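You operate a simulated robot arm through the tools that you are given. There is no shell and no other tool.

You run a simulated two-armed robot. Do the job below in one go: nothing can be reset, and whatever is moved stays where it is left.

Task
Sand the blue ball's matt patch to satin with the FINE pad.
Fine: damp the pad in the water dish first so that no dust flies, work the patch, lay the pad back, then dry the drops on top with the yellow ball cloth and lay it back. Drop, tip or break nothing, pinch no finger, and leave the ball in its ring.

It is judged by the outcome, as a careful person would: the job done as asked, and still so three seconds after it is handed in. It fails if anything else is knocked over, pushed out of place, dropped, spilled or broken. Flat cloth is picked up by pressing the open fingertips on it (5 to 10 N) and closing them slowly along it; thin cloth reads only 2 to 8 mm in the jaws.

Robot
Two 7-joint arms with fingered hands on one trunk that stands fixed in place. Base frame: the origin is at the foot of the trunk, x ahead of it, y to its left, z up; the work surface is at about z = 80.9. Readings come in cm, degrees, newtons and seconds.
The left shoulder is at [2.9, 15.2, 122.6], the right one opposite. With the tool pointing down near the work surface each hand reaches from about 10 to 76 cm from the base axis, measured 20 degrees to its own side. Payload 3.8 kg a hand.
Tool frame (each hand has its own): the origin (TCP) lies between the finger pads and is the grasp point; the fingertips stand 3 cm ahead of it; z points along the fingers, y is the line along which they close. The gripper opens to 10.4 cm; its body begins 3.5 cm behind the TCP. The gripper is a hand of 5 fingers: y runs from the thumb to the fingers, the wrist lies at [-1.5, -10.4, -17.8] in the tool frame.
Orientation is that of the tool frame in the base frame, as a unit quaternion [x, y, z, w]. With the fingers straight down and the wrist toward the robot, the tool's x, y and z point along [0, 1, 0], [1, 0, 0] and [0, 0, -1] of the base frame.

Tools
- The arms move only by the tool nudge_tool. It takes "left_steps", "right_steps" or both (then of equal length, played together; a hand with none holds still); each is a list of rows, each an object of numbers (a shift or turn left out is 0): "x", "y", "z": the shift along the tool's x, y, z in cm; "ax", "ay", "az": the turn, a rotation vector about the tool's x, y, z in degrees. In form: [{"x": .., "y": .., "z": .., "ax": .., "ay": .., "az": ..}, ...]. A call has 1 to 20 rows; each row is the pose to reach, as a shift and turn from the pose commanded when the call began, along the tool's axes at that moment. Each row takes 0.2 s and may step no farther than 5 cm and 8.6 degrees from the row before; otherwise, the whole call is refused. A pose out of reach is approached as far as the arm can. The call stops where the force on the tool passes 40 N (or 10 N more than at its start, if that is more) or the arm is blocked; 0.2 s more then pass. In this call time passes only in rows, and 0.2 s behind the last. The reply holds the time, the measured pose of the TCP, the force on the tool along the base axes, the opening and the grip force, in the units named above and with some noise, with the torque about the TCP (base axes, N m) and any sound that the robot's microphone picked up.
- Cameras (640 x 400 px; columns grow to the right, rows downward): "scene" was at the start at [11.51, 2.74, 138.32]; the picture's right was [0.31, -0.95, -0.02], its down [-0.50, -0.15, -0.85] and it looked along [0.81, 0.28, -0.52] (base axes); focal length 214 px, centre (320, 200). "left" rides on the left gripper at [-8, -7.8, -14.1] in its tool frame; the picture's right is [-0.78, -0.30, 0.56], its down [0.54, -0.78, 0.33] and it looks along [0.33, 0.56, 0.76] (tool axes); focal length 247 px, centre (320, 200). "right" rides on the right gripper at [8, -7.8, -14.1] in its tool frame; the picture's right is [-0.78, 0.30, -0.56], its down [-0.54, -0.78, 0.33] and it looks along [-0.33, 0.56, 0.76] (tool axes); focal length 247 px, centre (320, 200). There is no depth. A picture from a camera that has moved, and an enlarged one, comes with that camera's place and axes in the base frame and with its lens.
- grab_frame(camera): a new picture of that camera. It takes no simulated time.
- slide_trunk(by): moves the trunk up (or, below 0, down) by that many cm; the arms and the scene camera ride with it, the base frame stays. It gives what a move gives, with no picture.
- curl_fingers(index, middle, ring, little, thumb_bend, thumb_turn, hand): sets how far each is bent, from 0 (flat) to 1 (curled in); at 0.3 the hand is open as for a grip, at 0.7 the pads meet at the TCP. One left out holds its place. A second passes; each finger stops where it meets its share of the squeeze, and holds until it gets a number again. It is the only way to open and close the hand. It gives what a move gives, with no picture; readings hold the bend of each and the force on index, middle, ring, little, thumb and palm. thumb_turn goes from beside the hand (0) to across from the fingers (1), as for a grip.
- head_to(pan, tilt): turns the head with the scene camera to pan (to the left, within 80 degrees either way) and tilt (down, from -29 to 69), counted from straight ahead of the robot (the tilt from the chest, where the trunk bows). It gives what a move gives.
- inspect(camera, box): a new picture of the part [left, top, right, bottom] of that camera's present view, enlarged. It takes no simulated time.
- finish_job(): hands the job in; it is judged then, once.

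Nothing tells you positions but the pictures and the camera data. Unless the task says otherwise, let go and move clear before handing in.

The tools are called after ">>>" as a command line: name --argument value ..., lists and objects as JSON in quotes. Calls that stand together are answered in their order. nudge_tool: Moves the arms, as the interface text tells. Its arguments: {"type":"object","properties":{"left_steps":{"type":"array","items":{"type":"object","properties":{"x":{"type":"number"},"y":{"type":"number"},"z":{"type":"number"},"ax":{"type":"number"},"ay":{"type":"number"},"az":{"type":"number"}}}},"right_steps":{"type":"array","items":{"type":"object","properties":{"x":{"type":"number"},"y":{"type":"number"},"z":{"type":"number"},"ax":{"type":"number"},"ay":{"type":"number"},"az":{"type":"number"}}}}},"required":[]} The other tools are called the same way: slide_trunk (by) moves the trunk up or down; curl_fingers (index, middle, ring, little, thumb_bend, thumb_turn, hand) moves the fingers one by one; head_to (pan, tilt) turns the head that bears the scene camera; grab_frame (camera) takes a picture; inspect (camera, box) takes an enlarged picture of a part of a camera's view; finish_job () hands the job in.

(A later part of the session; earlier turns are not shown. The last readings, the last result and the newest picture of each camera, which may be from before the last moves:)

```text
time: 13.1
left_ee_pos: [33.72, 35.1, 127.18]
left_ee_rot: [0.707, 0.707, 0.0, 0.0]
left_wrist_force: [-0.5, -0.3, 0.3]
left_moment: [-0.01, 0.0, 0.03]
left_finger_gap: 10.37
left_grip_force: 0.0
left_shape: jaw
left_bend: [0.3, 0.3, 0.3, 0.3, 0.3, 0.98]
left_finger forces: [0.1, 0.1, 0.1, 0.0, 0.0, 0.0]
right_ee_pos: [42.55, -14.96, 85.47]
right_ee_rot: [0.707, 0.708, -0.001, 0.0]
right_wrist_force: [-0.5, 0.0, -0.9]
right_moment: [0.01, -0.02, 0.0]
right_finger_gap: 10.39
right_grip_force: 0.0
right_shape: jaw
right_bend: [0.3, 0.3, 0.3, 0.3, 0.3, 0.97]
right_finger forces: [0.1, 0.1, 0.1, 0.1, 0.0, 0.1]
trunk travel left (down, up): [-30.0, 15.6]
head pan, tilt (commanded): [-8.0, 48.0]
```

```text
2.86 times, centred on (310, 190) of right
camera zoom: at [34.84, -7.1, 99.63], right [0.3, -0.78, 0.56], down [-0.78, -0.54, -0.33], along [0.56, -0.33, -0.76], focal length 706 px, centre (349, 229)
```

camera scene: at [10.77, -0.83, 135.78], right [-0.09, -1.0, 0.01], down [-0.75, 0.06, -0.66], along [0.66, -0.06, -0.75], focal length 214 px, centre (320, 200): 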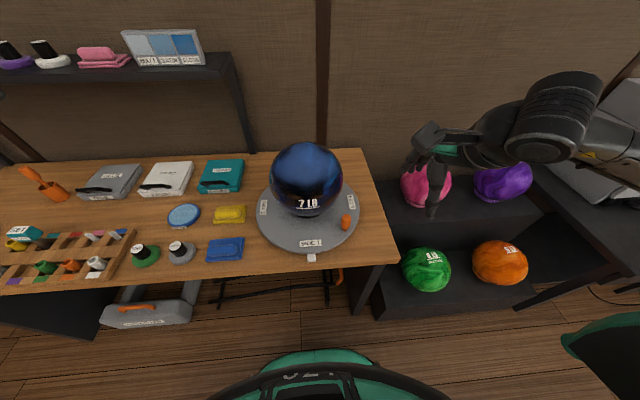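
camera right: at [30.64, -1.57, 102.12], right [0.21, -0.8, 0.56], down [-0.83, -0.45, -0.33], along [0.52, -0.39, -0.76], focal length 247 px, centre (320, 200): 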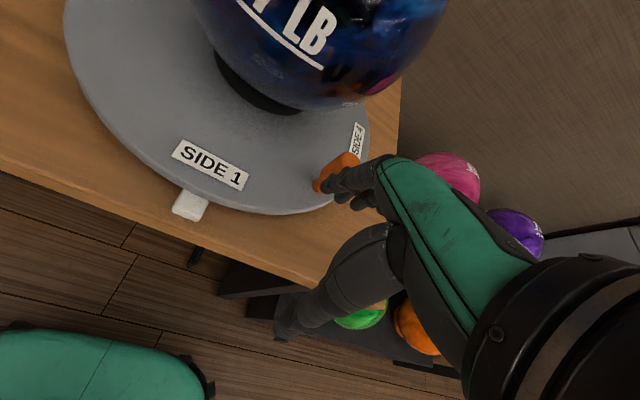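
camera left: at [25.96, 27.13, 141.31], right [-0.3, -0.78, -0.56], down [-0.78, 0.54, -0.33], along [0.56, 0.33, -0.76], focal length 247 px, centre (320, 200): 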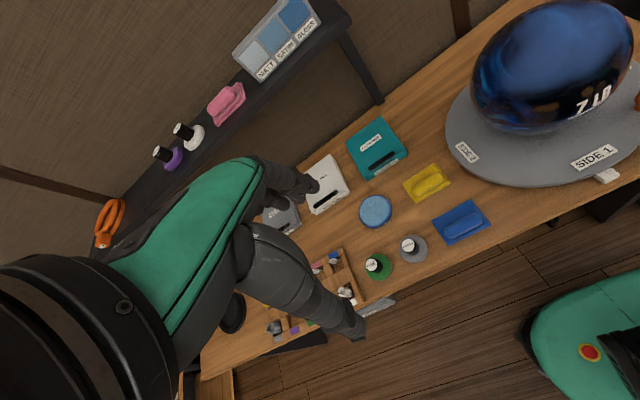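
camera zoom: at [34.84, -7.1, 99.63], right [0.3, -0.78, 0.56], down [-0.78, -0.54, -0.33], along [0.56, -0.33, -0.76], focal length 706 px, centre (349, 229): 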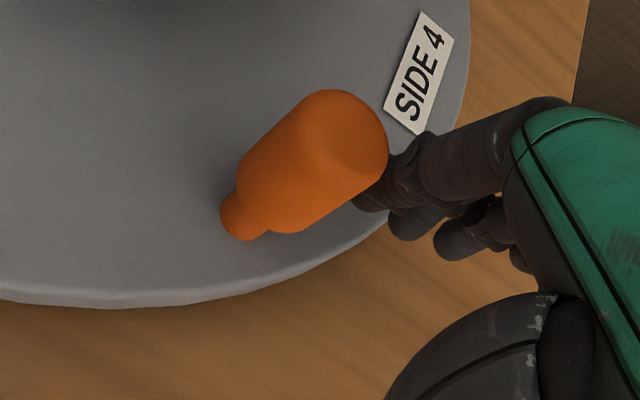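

Now the finger is behind the knob at the right height. I'll push along the arc in small steps.

>>> nudge_tool --right_steps '[{"x": 0.5, "y": -0.62, "az": 1}, {"x": 0.99, "y": -1.24, "az": 2}, {"x": 1.57, "y": -1.84, "az": 3}, {"x": 2.15, "y": -2.43, "az": 4}, {"x": 2.78, "y": -2.97, "az": 5}, {"x": 3.42, "y": -3.51, "az": 6}]'

>>> inspect --camera "right" --box '[150, 100, 420, 280]'

>>> inspect --camera "scene" --box '[230, 100, 420, 260]'

```text
time: 14.5
left_ee_pos: [33.78, 34.79, 127.27]
left_ee_rot: [0.707, 0.707, 0.001, -0.002]
left_wrist_force: [-0.4, 0.3, -1.0]
left_moment: [-0.03, 0.0, -0.03]
left_finger_gap: 10.4
left_grip_force: 0.1
left_shape: jaw
left_bend: [0.3, 0.3, 0.3, 0.3, 0.3, 0.98]
left_finger forces: [0.0, 0.0, 0.1, 0.0, 0.0, 0.0]
right_ee_pos: [39.23, -12.09, 85.44]
right_ee_rot: [0.746, 0.666, -0.002, 0.002]
right_wrist_force: [3.8, -24.0, -2.9]
right_moment: [-0.33, 0.11, -1.61]
right_finger_gap: 10.38
right_grip_force: 0.0
right_shape: jaw
right_bend: [0.27, 0.3, 0.3, 0.3, 0.3, 0.97]
right_finger forces: [30.0, 0.0, 0.1, 0.1, 0.0, 0.1]
trunk travel left (down, up): [-30.0, 15.6]
head pan, tilt (commanded): [-8.0, 48.0]
```

```text
2.22 times, centred on (285, 190) of right
camera zoom: at [32.48, -3.28, 99.56], right [0.21, -0.8, 0.56], down [-0.83, -0.45, -0.33], along [0.51, -0.4, -0.76], focal length 549 px, centre (398, 222)
```

zoom: 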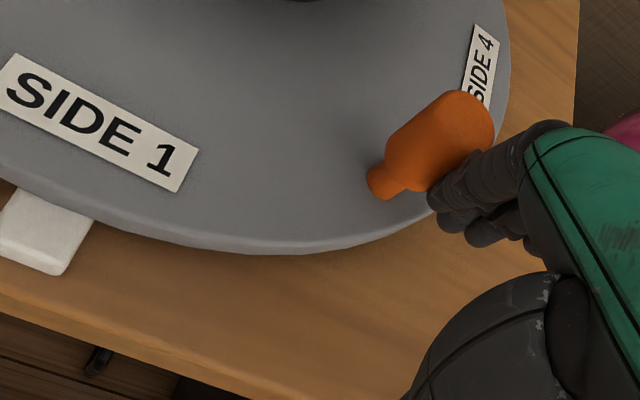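

```text
2.50 times, centred on (325, 180) of scene
camera zoom: at [10.52, -1.66, 135.37], right [-0.14, -0.99, 0.01], down [-0.78, 0.11, -0.62], along [0.61, -0.09, -0.79], focal length 536 px, centre (308, 250)
```

zoom: 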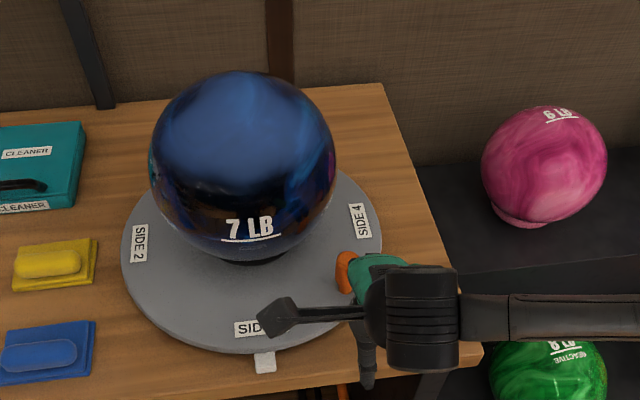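

The turntable resisted with about 24 N and did not turn, so it seems locked. I'll back off at once and study the knob and pointer.

>>> nudge_tool --right_steps '[{"x": -0.8, "y": 0.8}, {"x": -1.6, "y": 1.6}, {"x": -1.6, "y": 1.6, "z": -3}, {"x": -3, "y": 0, "z": -6}, {"x": -6, "y": -3, "z": -8}, {"x": -10, "y": -5, "z": -10}]'

>>> inspect --camera "scene" --box '[330, 200, 370, 240]'

>>> inspect --camera "right" --box '[0, 0, 640, 400]'

>>> inspect --camera "scene" --box '[280, 210, 340, 260]'

```text
time: 15.9
left_ee_pos: [33.73, 35.01, 127.19]
left_ee_rot: [0.707, 0.707, 0.001, -0.001]
left_wrist_force: [-0.4, -0.6, -0.3]
left_moment: [0.0, -0.01, 0.03]
left_finger_gap: 10.4
left_grip_force: 0.2
left_shape: jaw
left_bend: [0.3, 0.3, 0.3, 0.3, 0.3, 0.98]
left_finger forces: [0.0, 0.1, 0.1, 0.0, 0.0, 0.1]
right_ee_pos: [36.1, -21.0, 93.99]
right_ee_rot: [0.743, 0.67, 0.001, 0.0]
right_wrist_force: [0.8, -0.1, -0.4]
right_moment: [-0.03, 0.01, -0.03]
right_finger_gap: 10.4
right_grip_force: 0.0
right_shape: jaw
right_bend: [0.3, 0.3, 0.3, 0.3, 0.3, 0.97]
right_finger forces: [0.0, 0.1, 0.0, 0.1, 0.0, 0.1]
right hand out of reach, approached as far as the arm can: row 6
trunk travel left (down, up): [-30.0, 15.6]
head pan, tilt (commanded): [-8.0, 48.0]
```

```text
10.00 times, centred on (350, 220) of scene
camera zoom: at [10.43, -1.33, 135.38], right [-0.14, -0.99, 0.01], down [-0.78, 0.1, -0.62], along [0.61, -0.09, -0.79], focal length 2145 px, centre (20, 0)
```

zoom: 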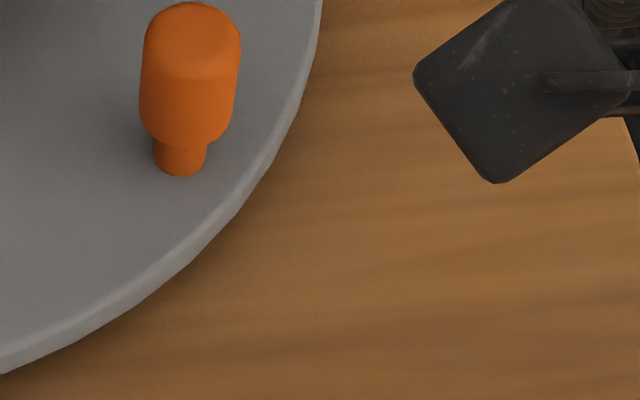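

```text
1.00 times, centred on (320, 200) of right (not enlarged: the box is as wide or as high as the picture)
camera zoom: at [29.26, -12.3, 108.14], right [0.22, -0.8, 0.56], down [-0.83, -0.45, -0.33], along [0.52, -0.39, -0.76], focal length 247 px, centre (320, 200)
```

zoom: 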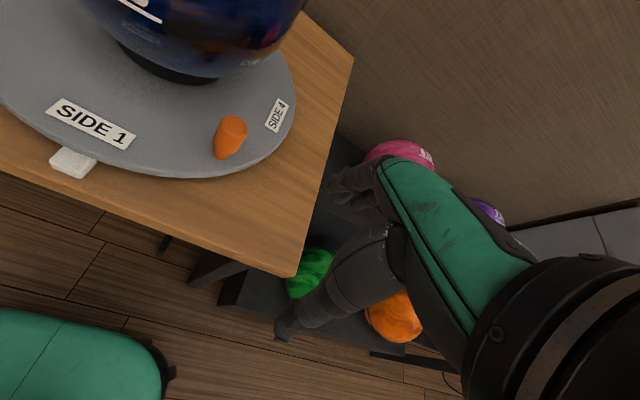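

```text
8.00 times, centred on (310, 235) of scene
camera zoom: at [10.43, -1.33, 135.38], right [-0.14, -0.99, 0.01], down [-0.78, 0.1, -0.62], along [0.61, -0.09, -0.79], focal length 1716 px, centre (400, -80)
```

zoom: 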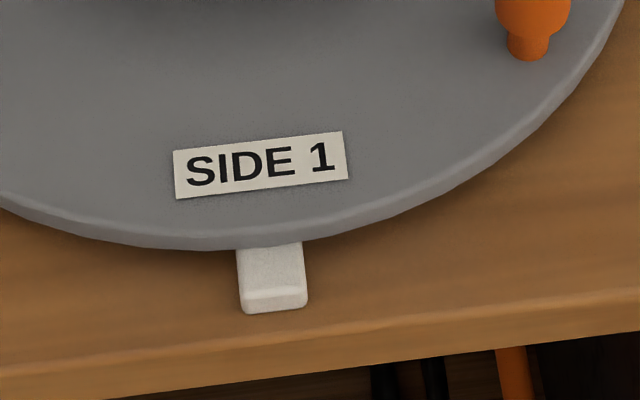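

The push was blocked in the clockwise direction (SIDE 1 may be an end stop); turning anticlockwise from 1 to 2 to 3 is the natural order anyway. I'll grip the knob instead, leaning the hand outward from the ball, so I can feel which way it moves. First a hover beside it with half-closed fingers.

>>> nudge_tool --right_steps '[{"x": 1.5, "y": 1.45, "z": -0.5, "ax": -0.4, "ay": 5, "az": 1.8}, {"x": 3, "y": 2.9, "z": -1, "ax": -0.8, "ay": 10, "az": 3.5}, {"x": 4.5, "y": 4.35, "z": -1.5, "ax": -1.2, "ay": 15, "az": 5.3}, {"x": 6, "y": 5.8, "z": -1.5, "ax": -1.6, "ay": 20, "az": 7.1}, {"x": 7.5, "y": 7.26, "z": -1.5, "ax": -1.97, "ay": 24.95, "az": 8.86}]'

>>> curl_fingers --hand "right" --index 0.45 --middle 0.45 --ring 0.45 --little 0.45 --thumb_bend 0.45

>>> grab_frame --camera "right"

>>> inspect --camera "scene" --box '[280, 130, 420, 250]'

```text
time: 17.1
left_ee_pos: [33.79, 35.04, 127.16]
left_ee_rot: [0.708, 0.707, 0.001, -0.001]
left_wrist_force: [-0.3, -1.0, 0.8]
left_moment: [-0.04, -0.01, -0.02]
left_finger_gap: 10.39
left_grip_force: 0.0
left_shape: jaw
left_bend: [0.3, 0.3, 0.3, 0.3, 0.3, 0.98]
left_finger forces: [0.0, 0.1, 0.0, 0.0, 0.1, 0.1]
right_ee_pos: [44.21, -14.2, 95.53]
right_ee_rot: [0.774, 0.594, 0.172, -0.133]
right_wrist_force: [0.4, 0.9, 0.4]
right_moment: [-0.01, 0.01, -0.01]
right_finger_gap: 10.37
right_grip_force: 0.1
right_shape: jaw
right_bend: [0.3, 0.3, 0.3, 0.3, 0.3, 0.97]
right_finger forces: [0.0, 0.0, 0.0, 0.0, 0.0, 0.0]
trunk travel left (down, up): [-30.0, 15.6]
head pan, tilt (commanded): [-8.0, 48.0]
```

```text
time: 18.1
left_ee_pos: [33.83, 35.04, 127.15]
left_ee_rot: [0.708, 0.707, 0.0, 0.0]
left_wrist_force: [-0.4, 0.3, 0.2]
left_moment: [-0.02, 0.0, 0.02]
left_finger_gap: 10.36
left_grip_force: 0.0
left_shape: jaw
left_bend: [0.3, 0.3, 0.3, 0.3, 0.3, 0.98]
left_finger forces: [0.0, 0.0, 0.0, 0.1, 0.0, 0.1]
right_ee_pos: [44.14, -14.15, 95.63]
right_ee_rot: [0.775, 0.594, 0.172, -0.132]
right_wrist_force: [1.0, 0.0, 0.1]
right_moment: [0.01, 0.03, -0.01]
right_finger_gap: 6.56
right_grip_force: 0.1
right_shape: fingers
right_bend: [0.45, 0.45, 0.45, 0.45, 0.45, 0.97]
right_finger forces: [0.1, 0.0, 0.0, 0.1, 0.0, 0.0]
trunk travel left (down, up): [-30.0, 15.6]
head pan, tilt (commanded): [-8.0, 48.0]
```

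```text
taken
camera right: at [37.1, -11.1, 111.79], right [0.04, -0.98, 0.18], down [-0.84, -0.13, -0.53], along [0.54, -0.12, -0.83], focal length 247 px, centre (320, 200)
```

right: 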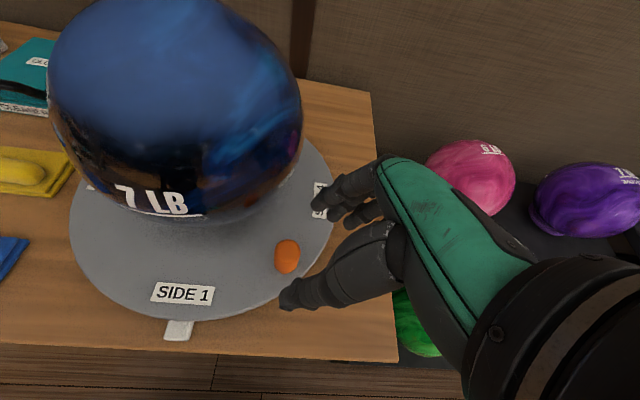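

```text
3.33 times, centred on (350, 190) of scene
camera zoom: at [10.45, -1.22, 135.37], right [-0.14, -0.99, 0.01], down [-0.78, 0.1, -0.62], along [0.61, -0.09, -0.79], focal length 715 px, centre (220, 233)
```

zoom: 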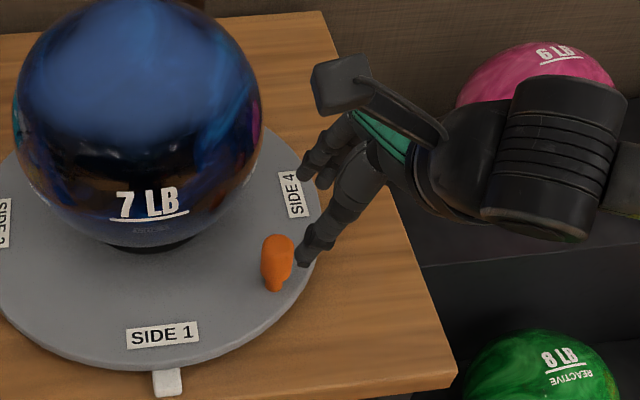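

>>> nudge_tool --right_steps '[{"x": -1.0, "y": 0.4, "z": 1}, {"x": -1.57, "y": 0.52, "z": 3}, {"x": -1.57, "y": 0.52, "z": 5}, {"x": -1.57, "y": 0.52, "z": 7}, {"x": -1.57, "y": 0.52, "z": 8.46}]'

>>> inspect --camera "right" --box '[200, 160, 420, 340]'

>>> inspect --camera "scene" --box '[300, 160, 410, 260]'

```text
time: 19.3
left_ee_pos: [33.75, 35.09, 127.1]
left_ee_rot: [0.707, 0.707, 0.0, 0.001]
left_wrist_force: [0.4, -0.7, -0.9]
left_moment: [0.0, -0.01, -0.01]
left_finger_gap: 10.37
left_grip_force: 0.1
left_shape: jaw
left_bend: [0.3, 0.3, 0.3, 0.3, 0.3, 0.98]
left_finger forces: [0.1, 0.0, 0.1, 0.1, 0.1, 0.0]
right_ee_pos: [45.25, -12.14, 87.23]
right_ee_rot: [0.775, 0.594, 0.171, -0.134]
right_wrist_force: [0.0, 0.0, -0.2]
right_moment: [-0.01, 0.0, 0.02]
right_finger_gap: 6.54
right_grip_force: 0.0
right_shape: fingers
right_bend: [0.45, 0.45, 0.45, 0.45, 0.45, 0.97]
right_finger forces: [0.0, 0.0, 0.1, 0.0, 0.0, 0.0]
trunk travel left (down, up): [-30.0, 15.6]
head pan, tilt (commanded): [-8.0, 48.0]
```

```text
2.22 times, centred on (310, 250) of right
camera zoom: at [38.14, -9.08, 103.43], right [0.04, -0.98, 0.18], down [-0.84, -0.13, -0.53], along [0.54, -0.13, -0.83], focal length 549 px, centre (342, 89)
```

zoom: 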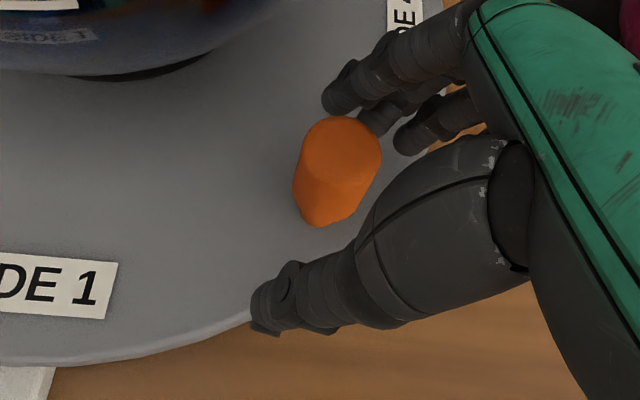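

```text
4.00 times, centred on (355, 210) of scene
camera zoom: at [10.46, -1.21, 135.37], right [-0.14, -0.99, 0.01], down [-0.78, 0.1, -0.62], along [0.61, -0.09, -0.79], focal length 858 px, centre (180, 160)
```

zoom: 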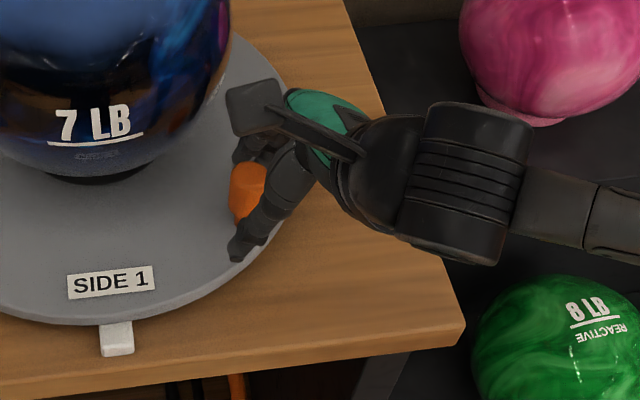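

The knob is well between thumb and fingers. I'll close thumb, index and middle onto it.

>>> curl_fingers --hand "right" --index 0.66 --middle 0.66 --thumb_bend 0.66

>>> inspect --camera "right" --box '[200, 160, 420, 340]'

```text
time: 20.3
left_ee_pos: [33.98, 35.07, 127.2]
left_ee_rot: [0.708, 0.706, 0.0, 0.0]
left_wrist_force: [1.2, -0.5, 0.0]
left_moment: [0.02, 0.0, 0.01]
left_finger_gap: 10.37
left_grip_force: 0.1
left_shape: jaw
left_bend: [0.3, 0.3, 0.3, 0.3, 0.3, 0.98]
left_finger forces: [0.0, 0.0, 0.0, 0.1, 0.0, 0.0]
right_ee_pos: [45.45, -12.25, 87.16]
right_ee_rot: [0.774, 0.594, 0.172, -0.132]
right_wrist_force: [14.5, -3.3, 1.9]
right_moment: [-0.14, -0.39, -0.17]
right_finger_gap: 2.29
right_grip_force: 8.6
right_shape: fingers
right_bend: [0.57, 0.59, 0.45, 0.45, 0.66, 0.97]
right_finger forces: [7.7, 7.7, 0.0, 0.1, 0.0, 0.0]
trunk travel left (down, up): [-30.0, 15.6]
head pan, tilt (commanded): [-8.0, 48.0]
```

```text
2.22 times, centred on (310, 250) of right
camera zoom: at [38.39, -9.19, 103.44], right [0.04, -0.98, 0.18], down [-0.84, -0.13, -0.53], along [0.54, -0.13, -0.83], focal length 549 px, centre (342, 89)
```

zoom: 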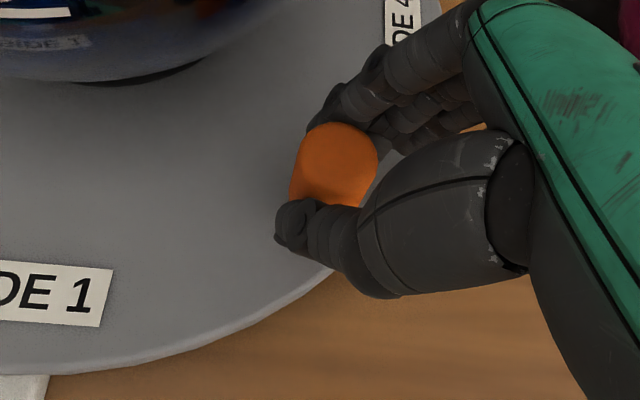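

>>> curl_fingers --hand "right" --thumb_bend 0.78

```text
time: 21.3
left_ee_pos: [33.93, 35.01, 127.12]
left_ee_rot: [0.708, 0.706, 0.0, -0.001]
left_wrist_force: [-1.4, 0.6, -0.3]
left_moment: [0.0, 0.03, -0.02]
left_finger_gap: 10.37
left_grip_force: 0.0
left_shape: jaw
left_bend: [0.3, 0.3, 0.3, 0.3, 0.3, 0.98]
left_finger forces: [0.0, 0.0, 0.1, 0.0, 0.1, 0.0]
right_ee_pos: [45.25, -12.34, 87.23]
right_ee_rot: [0.775, 0.594, 0.171, -0.132]
right_wrist_force: [8.6, -2.9, 0.7]
right_moment: [-0.2, -0.36, -0.16]
right_finger_gap: 1.95
right_grip_force: 13.0
right_shape: fingers
right_bend: [0.56, 0.58, 0.45, 0.45, 0.71, 0.97]
right_finger forces: [8.1, 9.2, 0.1, 0.1, 8.8, 0.1]
trunk travel left (down, up): [-30.0, 15.6]
head pan, tilt (commanded): [-8.0, 48.0]
```

Gripped. Now a small pull anticlockwise to feel whether the turntable moves.

>>> nudge_tool --right_steps '[{"x": -0.19, "y": 0.34, "z": -0.09}, {"x": -0.37, "y": 0.69, "z": -0.18}, {"x": -0.56, "y": 1.03, "z": -0.26}]'

>>> inspect --camera "scene" --box '[230, 100, 420, 260]'

```text
time: 22.1
left_ee_pos: [33.71, 35.23, 127.16]
left_ee_rot: [0.707, 0.707, 0.0, 0.001]
left_wrist_force: [0.8, 1.0, -0.3]
left_moment: [-0.01, 0.01, -0.02]
left_finger_gap: 10.36
left_grip_force: 0.1
left_shape: jaw
left_bend: [0.3, 0.3, 0.3, 0.3, 0.3, 0.98]
left_finger forces: [0.1, 0.0, 0.1, 0.1, 0.0, 0.0]
right_ee_pos: [46.0, -12.86, 87.31]
right_ee_rot: [0.774, 0.596, 0.171, -0.133]
right_wrist_force: [0.5, 5.2, 0.4]
right_moment: [0.07, -0.14, 0.22]
right_finger_gap: 1.98
right_grip_force: 12.6
right_shape: fingers
right_bend: [0.58, 0.59, 0.45, 0.45, 0.7, 0.97]
right_finger forces: [7.0, 5.9, 0.0, 0.0, 12.2, 0.0]
trunk travel left (down, up): [-30.0, 15.6]
head pan, tilt (commanded): [-8.0, 48.0]
```

```text
2.50 times, centred on (325, 180) of scene
camera zoom: at [10.49, -1.14, 135.37], right [-0.14, -0.99, 0.01], down [-0.78, 0.1, -0.62], along [0.61, -0.09, -0.79], focal length 536 px, centre (308, 250)
```

zoom: 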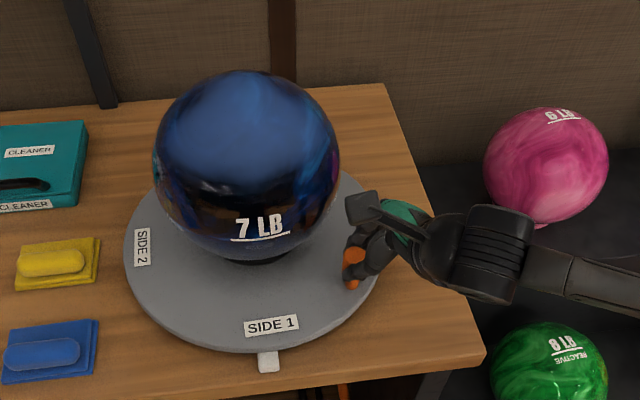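

It turns anticlockwise: the labels have moved with the knob. I'll continue along the knob's circle, gently turning the hand with it.

>>> nudge_tool --right_steps '[{"x": -0.21, "y": 0.43, "z": -0.1}, {"x": -0.42, "y": 0.85, "z": -0.2}, {"x": -0.637, "y": 1.276, "z": -0.298}, {"x": -0.78, "y": 1.89, "z": -0.36, "ax": 0.21, "az": -0.45}, {"x": -0.92, "y": 2.5, "z": -0.43, "ax": 0.42, "az": -0.9}, {"x": -1.05, "y": 3.11, "z": -0.49, "ax": 0.64, "az": -1.36}, {"x": -1.187, "y": 3.717, "z": -0.556, "ax": 0.85, "az": -1.81}]'

>>> inspect --camera "scene" --box '[230, 100, 420, 260]'

```text
time: 23.7
left_ee_pos: [33.84, 35.14, 127.08]
left_ee_rot: [0.707, 0.707, 0.001, 0.0]
left_wrist_force: [-0.4, -0.2, -0.8]
left_moment: [0.02, -0.01, -0.01]
left_finger_gap: 10.38
left_grip_force: 0.1
left_shape: jaw
left_bend: [0.3, 0.3, 0.3, 0.3, 0.3, 0.98]
left_finger forces: [0.0, 0.0, 0.1, 0.1, 0.1, 0.0]
right_ee_pos: [49.36, -15.24, 87.25]
right_ee_rot: [0.765, 0.607, 0.168, -0.136]
right_wrist_force: [-1.5, 3.1, -1.2]
right_moment: [0.06, -0.02, 0.2]
right_finger_gap: 1.76
right_grip_force: 11.7
right_shape: fingers
right_bend: [0.59, 0.6, 0.45, 0.45, 0.7, 0.98]
right_finger forces: [6.4, 4.8, 0.0, 0.0, 11.4, 0.0]
trunk travel left (down, up): [-30.0, 15.6]
head pan, tilt (commanded): [-8.0, 48.0]
```

```text
2.50 times, centred on (325, 180) of scene
camera zoom: at [10.45, -1.23, 135.37], right [-0.14, -0.99, 0.01], down [-0.78, 0.1, -0.62], along [0.61, -0.09, -0.79], focal length 536 px, centre (308, 250)
```

zoom: 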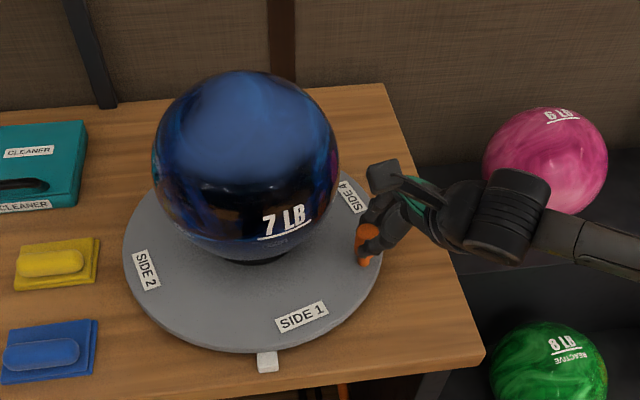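

Turning smoothly with little force. Continuing another 50 degrees.

>>> nudge_tool --right_steps '[{"x": -0.05, "y": 0.64, "z": -0.02, "ax": 0.53, "az": -1.13}, {"x": -0.1, "y": 1.28, "z": -0.05, "ax": 1.06, "az": -2.27}, {"x": -0.15, "y": 1.92, "z": -0.07, "ax": 1.59, "az": -3.4}, {"x": -0.206, "y": 2.566, "z": -0.097, "ax": 2.12, "az": -4.53}, {"x": -0.17, "y": 3.21, "z": -0.08, "ax": 2.65, "az": -5.66}, {"x": -0.12, "y": 3.85, "z": -0.06, "ax": 3.18, "az": -6.8}, {"x": -0.07, "y": 4.49, "z": -0.03, "ax": 3.7, "az": -7.93}, {"x": -0.013, "y": 5.133, "z": -0.007, "ax": 4.23, "az": -9.06}, {"x": 0.12, "y": 5.76, "z": 0.06, "ax": 4.76, "az": -10.2}, {"x": 0.27, "y": 6.39, "z": 0.13, "ax": 5.29, "az": -11.3}, {"x": 0.42, "y": 7.02, "z": 0.2, "ax": 5.82, "az": -12.46}, {"x": 0.579, "y": 7.65, "z": 0.269, "ax": 6.35, "az": -13.59}, {"x": 0.8, "y": 8.24, "z": 0.37, "ax": 6.88, "az": -14.7}, {"x": 1.04, "y": 8.83, "z": 0.48, "ax": 7.4, "az": -15.86}, {"x": 1.29, "y": 9.42, "z": 0.6, "ax": 7.93, "az": -17}, {"x": 1.548, "y": 10.01, "z": 0.72, "ax": 8.46, "az": -18.12}]'

>>> inspect --camera "scene" --box '[230, 100, 420, 260]'

```text
time: 27.1
left_ee_pos: [33.61, 35.17, 127.1]
left_ee_rot: [0.707, 0.707, 0.0, 0.0]
left_wrist_force: [-0.2, -0.6, 0.5]
left_moment: [0.01, -0.03, 0.01]
left_finger_gap: 10.36
left_grip_force: 0.0
left_shape: jaw
left_bend: [0.3, 0.3, 0.3, 0.3, 0.3, 0.98]
left_finger forces: [0.1, 0.1, 0.0, 0.0, 0.1, 0.0]
right_ee_pos: [59.53, -15.74, 87.24]
right_ee_rot: [0.645, 0.732, 0.143, -0.163]
right_wrist_force: [-1.7, 3.0, -1.5]
right_moment: [-0.02, -0.09, 0.04]
right_finger_gap: 0.35
right_grip_force: 7.8
right_shape: fingers
right_bend: [0.66, 0.6, 0.45, 0.45, 0.73, 0.96]
right_finger forces: [0.9, 6.1, 0.0, 0.0, 7.6, 0.0]
trunk travel left (down, up): [-30.0, 15.6]
head pan, tilt (commanded): [-8.0, 48.0]
```

```text
2.50 times, centred on (325, 180) of scene
camera zoom: at [10.47, -1.19, 135.37], right [-0.14, -0.99, 0.01], down [-0.78, 0.1, -0.62], along [0.61, -0.09, -0.79], focal length 536 px, centre (308, 250)
```

zoom: 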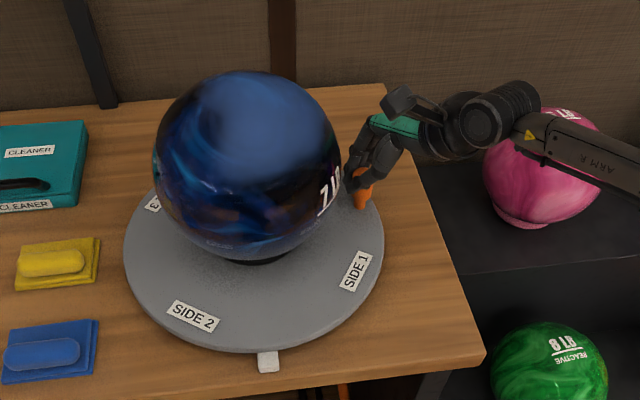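

>>> inspect --camera "right" --box '[160, 100, 460, 340]'

>>> inspect --camera "scene" --box '[260, 120, 380, 220]'

>>> grab_frame --camera "left"

```text
1.67 times, centred on (310, 220) of right
camera zoom: at [51.77, -15.52, 103.42], right [0.41, -0.89, 0.17], down [-0.73, -0.44, -0.53], along [0.55, 0.09, -0.83], focal length 412 px, centre (337, 167)
```

zoom: 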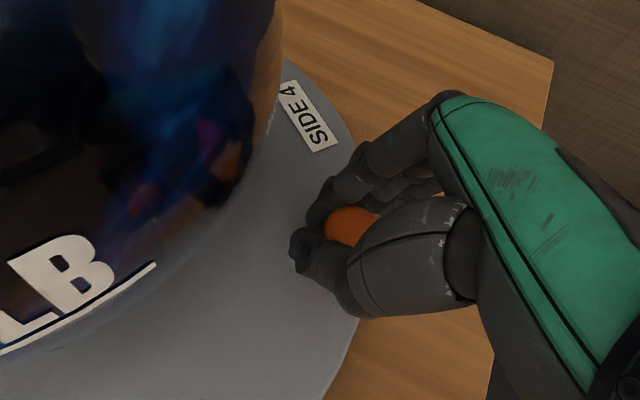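

```text
4.00 times, centred on (320, 170) of scene
camera zoom: at [10.47, -1.19, 135.37], right [-0.14, -0.99, 0.01], down [-0.78, 0.1, -0.62], along [0.61, -0.09, -0.79], focal length 858 px, centre (320, 320)
```

zoom: 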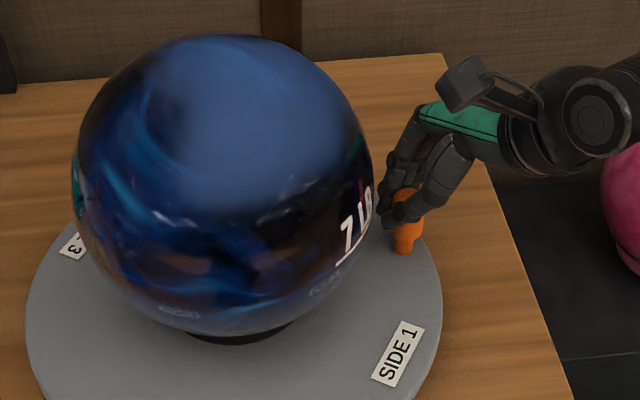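

```text
taken
camera left: at [25.99, 27.15, 141.3], right [-0.3, -0.78, -0.56], down [-0.78, 0.54, -0.33], along [0.56, 0.33, -0.76], focal length 247 px, centre (320, 200)
```

left: 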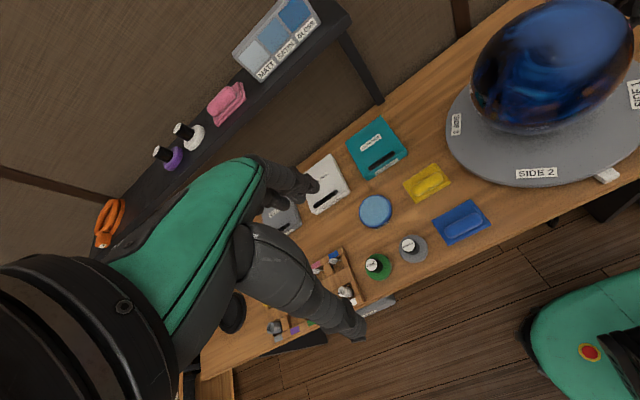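

The knob has slid a little outward in my grip. I'll loosen, shift outward about 0.9 cm and grip again before going on.

>>> curl_fingers --hand "right" --index 0.48 --middle 0.48 --thumb_bend 0.58

>>> nudge_tool --right_steps '[{"x": -0.4, "z": -0.19}, {"x": -0.9, "z": -0.42}]'

>>> curl_fingers --hand "right" --index 0.66 --middle 0.66 --thumb_bend 0.78

>>> inspect --camera "right" --box '[160, 100, 460, 340]'

```text
time: 28.1
left_ee_pos: [33.77, 35.14, 127.15]
left_ee_rot: [0.707, 0.707, 0.0, 0.0]
left_wrist_force: [0.3, 1.0, 0.4]
left_moment: [0.02, -0.01, -0.01]
left_finger_gap: 10.37
left_grip_force: 0.1
left_shape: jaw
left_bend: [0.3, 0.3, 0.3, 0.3, 0.3, 0.98]
left_finger forces: [0.0, 0.0, 0.0, 0.0, 0.0, 0.1]
right_ee_pos: [59.36, -15.97, 87.21]
right_ee_rot: [0.647, 0.731, 0.143, -0.163]
right_wrist_force: [-0.1, 0.5, 0.4]
right_moment: [-0.02, -0.01, -0.01]
right_finger_gap: 4.53
right_grip_force: 0.1
right_shape: fingers
right_bend: [0.48, 0.48, 0.45, 0.45, 0.57, 0.97]
right_finger forces: [0.0, 0.0, 0.1, 0.0, 0.0, 0.0]
trunk travel left (down, up): [-30.0, 15.6]
head pan, tilt (commanded): [-8.0, 48.0]
```

```text
time: 28.7
left_ee_pos: [33.83, 35.07, 127.18]
left_ee_rot: [0.707, 0.707, 0.001, 0.001]
left_wrist_force: [0.4, 0.5, 0.3]
left_moment: [-0.02, 0.02, -0.01]
left_finger_gap: 10.33
left_grip_force: 0.0
left_shape: jaw
left_bend: [0.3, 0.3, 0.3, 0.3, 0.3, 0.98]
left_finger forces: [0.0, 0.0, 0.0, 0.0, 0.0, 0.1]
right_ee_pos: [59.5, -16.95, 87.33]
right_ee_rot: [0.647, 0.731, 0.143, -0.162]
right_wrist_force: [0.9, 0.6, 0.0]
right_moment: [0.05, 0.01, 0.03]
right_finger_gap: 4.52
right_grip_force: 0.1
right_shape: fingers
right_bend: [0.48, 0.48, 0.45, 0.45, 0.57, 0.97]
right_finger forces: [0.0, 0.0, 0.0, 0.0, 0.0, 0.0]
trunk travel left (down, up): [-30.0, 15.6]
head pan, tilt (commanded): [-8.0, 48.0]
```

```text
time: 29.7
left_ee_pos: [33.67, 35.15, 127.23]
left_ee_rot: [0.708, 0.706, 0.001, -0.001]
left_wrist_force: [0.1, -0.2, 0.7]
left_moment: [0.02, 0.03, -0.01]
left_finger_gap: 10.37
left_grip_force: 0.1
left_shape: jaw
left_bend: [0.3, 0.3, 0.3, 0.3, 0.3, 0.98]
left_finger forces: [0.0, 0.0, 0.0, 0.1, 0.1, 0.1]
right_ee_pos: [59.64, -16.78, 87.15]
right_ee_rot: [0.647, 0.731, 0.143, -0.163]
right_wrist_force: [-1.0, -0.8, -2.0]
right_moment: [-0.06, -0.12, 0.06]
right_finger_gap: 2.07
right_grip_force: 11.3
right_shape: fingers
right_bend: [0.58, 0.61, 0.45, 0.45, 0.67, 0.97]
right_finger forces: [5.8, 5.2, 0.0, 0.1, 12.1, 0.0]
trunk travel left (down, up): [-30.0, 15.6]
head pan, tilt (commanded): [-8.0, 48.0]
```

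```text
1.67 times, centred on (310, 220) of right
camera zoom: at [51.84, -16.65, 103.36], right [0.41, -0.9, 0.18], down [-0.73, -0.44, -0.53], along [0.55, 0.09, -0.83], focal length 412 px, centre (337, 167)
```

zoom: 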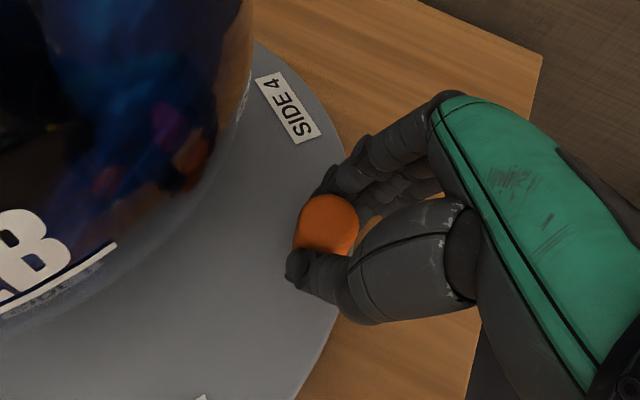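

Good grip again. Continuing the turn along the corrected circle.

>>> nudge_tool --right_steps '[{"x": 0.12, "y": 0.68, "z": 0.06, "ax": 0.53, "az": -1.13}, {"x": 0.26, "y": 1.36, "z": 0.12, "ax": 1.06, "az": -2.27}, {"x": 0.41, "y": 2.04, "z": 0.19, "ax": 1.59, "az": -3.4}, {"x": 0.574, "y": 2.727, "z": 0.267, "ax": 2.12, "az": -4.53}, {"x": 0.76, "y": 3.34, "z": 0.355, "ax": 2.54, "az": -5.44}, {"x": 0.96, "y": 3.96, "z": 0.45, "ax": 2.97, "az": -6.34}, {"x": 1.18, "y": 4.57, "z": 0.55, "ax": 3.39, "az": -7.25}, {"x": 1.407, "y": 5.178, "z": 0.655, "ax": 3.81, "az": -8.15}, {"x": 1.69, "y": 5.75, "z": 0.785, "ax": 4.23, "az": -9.06}, {"x": 1.98, "y": 6.32, "z": 0.92, "ax": 4.65, "az": -9.97}, {"x": 2.29, "y": 6.89, "z": 1.07, "ax": 5.08, "az": -10.87}, {"x": 2.617, "y": 7.447, "z": 1.218, "ax": 5.5, "az": -11.78}]'

>>> inspect --camera "scene" --box '[230, 100, 420, 260]'

```text
time: 32.3
left_ee_pos: [33.72, 35.05, 127.14]
left_ee_rot: [0.707, 0.707, 0.0, 0.0]
left_wrist_force: [0.5, -0.4, 0.0]
left_moment: [-0.02, -0.04, 0.0]
left_finger_gap: 10.39
left_grip_force: 0.0
left_shape: jaw
left_bend: [0.3, 0.3, 0.3, 0.3, 0.3, 0.98]
left_finger forces: [0.1, 0.1, 0.1, 0.1, 0.0, 0.0]
right_ee_pos: [61.9, -13.04, 86.93]
right_ee_rot: [0.582, 0.784, 0.128, -0.173]
right_wrist_force: [-0.9, 0.5, -1.2]
right_moment: [0.03, -0.01, 0.03]
right_finger_gap: 0.0
right_grip_force: 0.0
right_shape: fingers
right_bend: [0.65, 0.66, 0.45, 0.45, 0.77, 0.97]
right_finger forces: [0.0, 0.1, 0.0, 0.1, 0.0, 0.0]
right hand out of reach, approached as far as the arm can: row 6, 7, 8, 9, 10, 11, 12
trunk travel left (down, up): [-30.0, 15.6]
head pan, tilt (commanded): [-8.0, 48.0]
```

```text
2.50 times, centred on (325, 180) of scene
camera zoom: at [10.47, -1.2, 135.37], right [-0.14, -0.99, 0.01], down [-0.78, 0.1, -0.62], along [0.61, -0.09, -0.79], focal length 536 px, centre (308, 250)
```

zoom: 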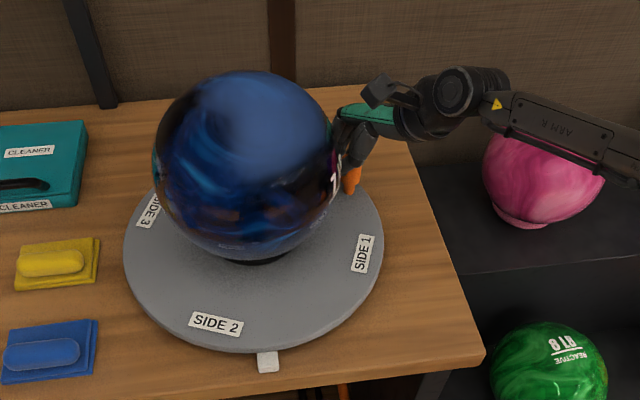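

The arm reached its limit at this yaw and the grip slid off. I'll look before moving away.

>>> inspect --camera "right" --box '[160, 100, 460, 340]'

>>> inspect --camera "scene" --box '[290, 120, 410, 220]'

```text
1.67 times, centred on (310, 220) of right
camera zoom: at [54.18, -14.15, 103.1], right [0.56, -0.81, 0.18], down [-0.64, -0.56, -0.53], along [0.53, 0.18, -0.83], focal length 412 px, centre (337, 167)
```

zoom: 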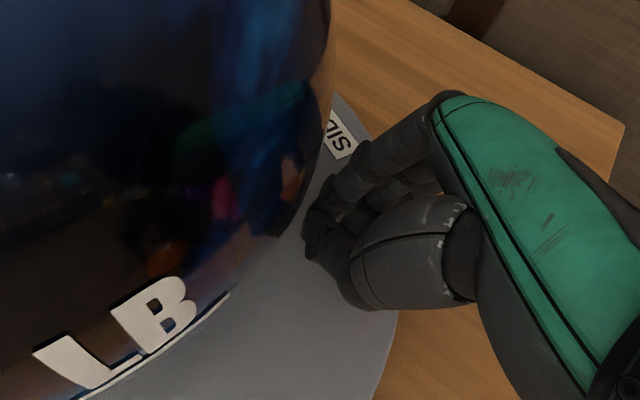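

```text
4.00 times, centred on (350, 170) of scene
camera zoom: at [10.47, -1.2, 135.37], right [-0.14, -0.99, 0.01], down [-0.78, 0.1, -0.62], along [0.61, -0.09, -0.79], focal length 858 px, centre (200, 320)
```

zoom: 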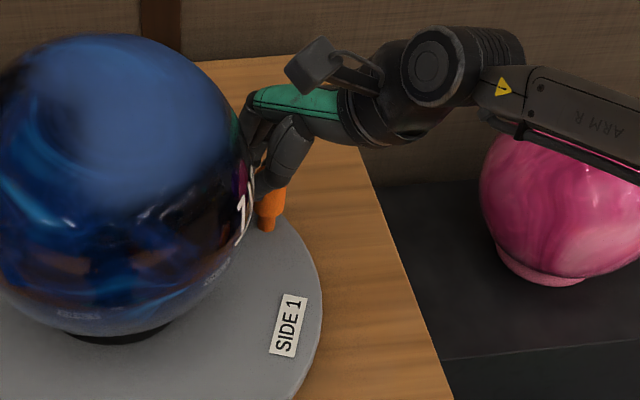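

The knob now sits just behind the thumb. I'll move slightly forward, then out along the finger direction away from ball and knob.

>>> nudge_tool --right_steps '[{"y": 0.4}, {"y": 0.6, "z": -1}, {"y": 0.6, "z": -3}, {"y": 0.6, "z": -5}, {"y": 0.6, "z": -8}]'

>>> grab_frame --camera "scene"

>>> grab_frame --camera "right"

```text
time: 33.5
left_ee_pos: [33.73, 35.03, 127.22]
left_ee_rot: [0.707, 0.707, -0.001, -0.001]
left_wrist_force: [-0.2, -0.4, 0.3]
left_moment: [0.03, -0.01, 0.0]
left_finger_gap: 10.38
left_grip_force: 0.0
left_shape: jaw
left_bend: [0.3, 0.3, 0.3, 0.3, 0.3, 0.98]
left_finger forces: [0.0, 0.0, 0.1, 0.0, 0.0, 0.1]
right_ee_pos: [63.18, -16.05, 94.22]
right_ee_rot: [0.581, 0.785, 0.129, -0.174]
right_wrist_force: [0.4, 0.2, 0.1]
right_moment: [0.03, 0.02, -0.03]
right_finger_gap: 0.02
right_grip_force: 0.1
right_shape: fingers
right_bend: [0.65, 0.66, 0.45, 0.45, 0.77, 0.97]
right_finger forces: [0.1, 0.0, 0.1, 0.0, 0.0, 0.0]
right hand out of reach, approached as far as the arm can: row 1, 2
trunk travel left (down, up): [-30.0, 15.6]
head pan, tilt (commanded): [-8.0, 48.0]
```

```text
taken
camera scene: at [10.42, -1.24, 135.38], right [-0.14, -0.99, 0.01], down [-0.78, 0.1, -0.62], along [0.61, -0.09, -0.79], focal length 214 px, centre (320, 200)
```

scene: 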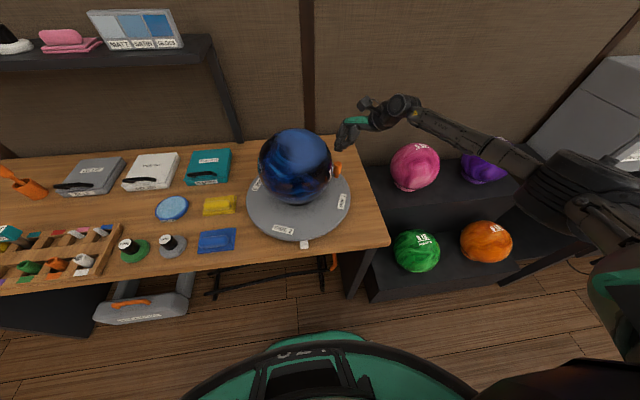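

```text
taken
camera right: at [55.43, -17.28, 110.29], right [0.56, -0.81, 0.18], down [-0.64, -0.56, -0.53], along [0.53, 0.18, -0.83], focal length 247 px, centre (320, 200)
```

right: 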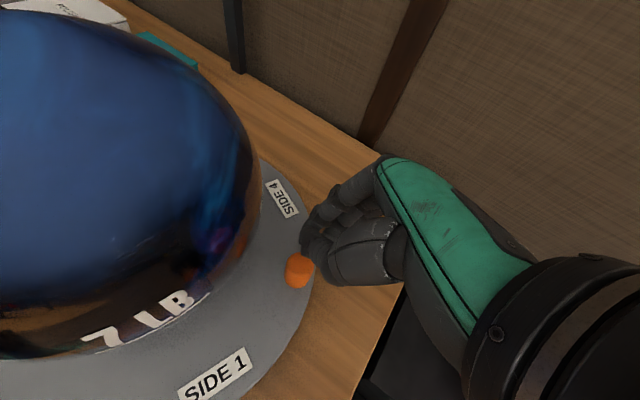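

>>> inspect --camera "scene" --box '[300, 130, 380, 190]'

>>> inspect --camera "right" --box '[230, 200, 390, 310]'

```text
6.67 times, centred on (340, 160) of scene
camera zoom: at [10.42, -1.24, 135.38], right [-0.14, -0.99, 0.01], down [-0.78, 0.1, -0.62], along [0.61, -0.09, -0.79], focal length 1430 px, centre (187, 467)
```

zoom: 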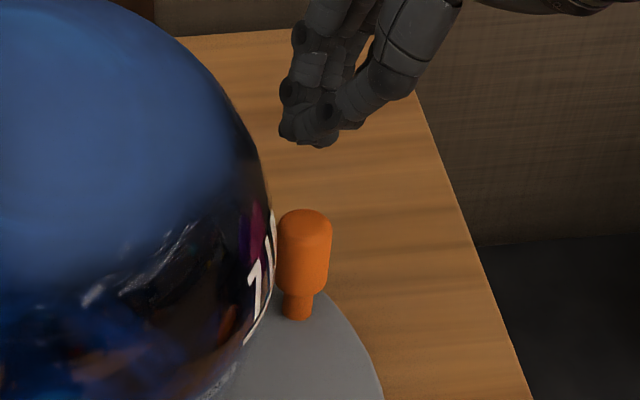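

```text
3.64 times, centred on (310, 255) of right
camera zoom: at [55.43, -17.28, 110.29], right [0.56, -0.81, 0.18], down [-0.64, -0.56, -0.53], along [0.53, 0.18, -0.83], focal length 898 px, centre (356, 0)
```

zoom: 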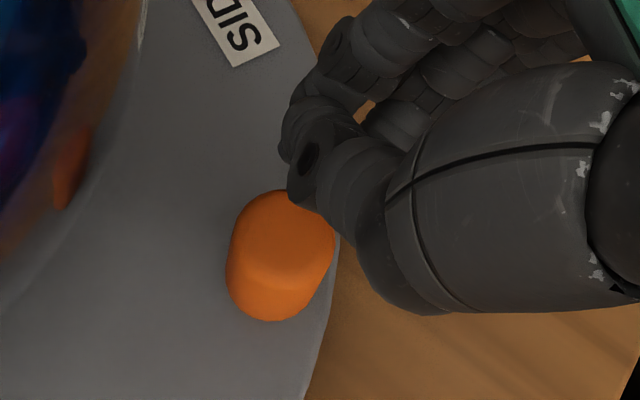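

The disc has turned about 64°; the patch is still hidden. I'll re-grip the knob with more outward lean and no yaw so the right arm can follow it farther round. First test the pose in free space.

>>> curl_fingers --hand "right" --index 0.45 --middle 0.45 --thumb_bend 0.45

>>> nudge_tool --right_steps '[{"x": 0.13, "y": 0.75, "z": -0.16, "ax": -2.2, "ay": 3.2, "az": 3.6}, {"x": 0.25, "y": 1.5, "z": -0.32, "ax": -4.5, "ay": 6.5, "az": 7.3}, {"x": 0.38, "y": 2.2, "z": -0.48, "ax": -6.7, "ay": 9.7, "az": 10.9}, {"x": 0.5, "y": 2.98, "z": -0.65, "ax": -8.92, "ay": 12.92, "az": 14.54}]'

>>> grab_frame --camera "right"

>>> inspect --camera "scene" --box '[260, 90, 420, 240]'

```text
time: 34.5
left_ee_pos: [33.88, 35.22, 127.14]
left_ee_rot: [0.707, 0.708, 0.0, 0.0]
left_wrist_force: [0.0, -0.2, 1.1]
left_moment: [0.01, 0.0, 0.01]
left_finger_gap: 10.38
left_grip_force: 0.2
left_shape: jaw
left_bend: [0.3, 0.3, 0.3, 0.3, 0.3, 0.98]
left_finger forces: [0.1, 0.1, 0.0, 0.1, 0.0, 0.0]
right_ee_pos: [63.15, -16.05, 93.98]
right_ee_rot: [0.581, 0.785, 0.129, -0.175]
right_wrist_force: [-0.7, 0.4, 1.1]
right_moment: [-0.01, 0.0, 0.0]
right_finger_gap: 6.46
right_grip_force: 0.1
right_shape: fingers
right_bend: [0.45, 0.45, 0.45, 0.45, 0.45, 0.97]
right_finger forces: [0.0, 0.0, 0.0, 0.0, 0.0, 0.0]
trunk travel left (down, up): [-30.0, 15.6]
head pan, tilt (commanded): [-8.0, 48.0]
```

```text
time: 35.5
left_ee_pos: [33.8, 35.08, 127.12]
left_ee_rot: [0.707, 0.707, 0.001, 0.0]
left_wrist_force: [-0.9, -0.1, -1.1]
left_moment: [-0.03, -0.01, 0.02]
left_finger_gap: 10.34
left_grip_force: 0.0
left_shape: jaw
left_bend: [0.3, 0.3, 0.3, 0.3, 0.3, 0.98]
left_finger forces: [0.0, 0.0, 0.0, 0.1, 0.1, 0.1]
right_ee_pos: [66.15, -15.23, 94.97]
right_ee_rot: [0.67, 0.667, 0.23, -0.231]
right_wrist_force: [0.3, -0.7, -1.2]
right_moment: [-0.03, -0.01, 0.0]
right_finger_gap: 6.47
right_grip_force: 0.0
right_shape: fingers
right_bend: [0.45, 0.45, 0.45, 0.45, 0.45, 0.97]
right_finger forces: [0.0, 0.0, 0.1, 0.1, 0.0, 0.0]
trunk travel left (down, up): [-30.0, 15.6]
head pan, tilt (commanded): [-8.0, 48.0]
```

```text
taken
camera right: at [58.47, -17.62, 111.02], right [0.29, -0.96, -0.04], down [-0.78, -0.21, -0.59], along [0.56, 0.2, -0.81], focal length 247 px, centre (320, 200)
```

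right: 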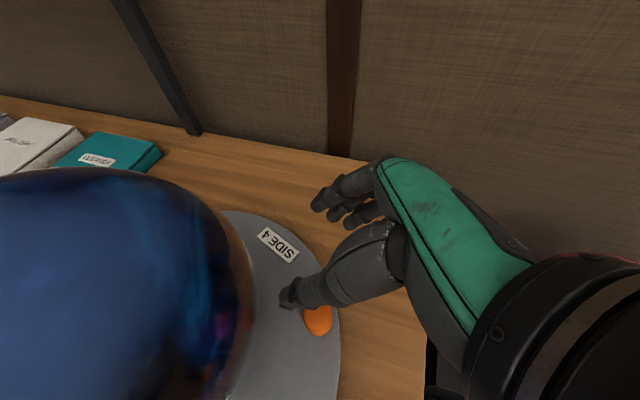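

```text
2.67 times, centred on (340, 165) of scene
camera zoom: at [10.47, -1.21, 135.37], right [-0.14, -0.99, 0.01], down [-0.78, 0.1, -0.62], along [0.61, -0.09, -0.79], focal length 572 px, centre (267, 293)
```

zoom: 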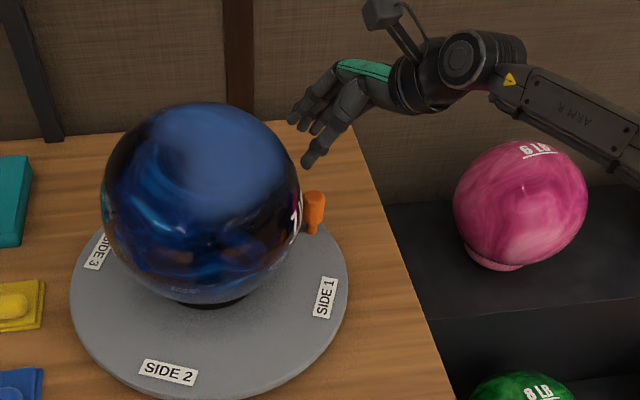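

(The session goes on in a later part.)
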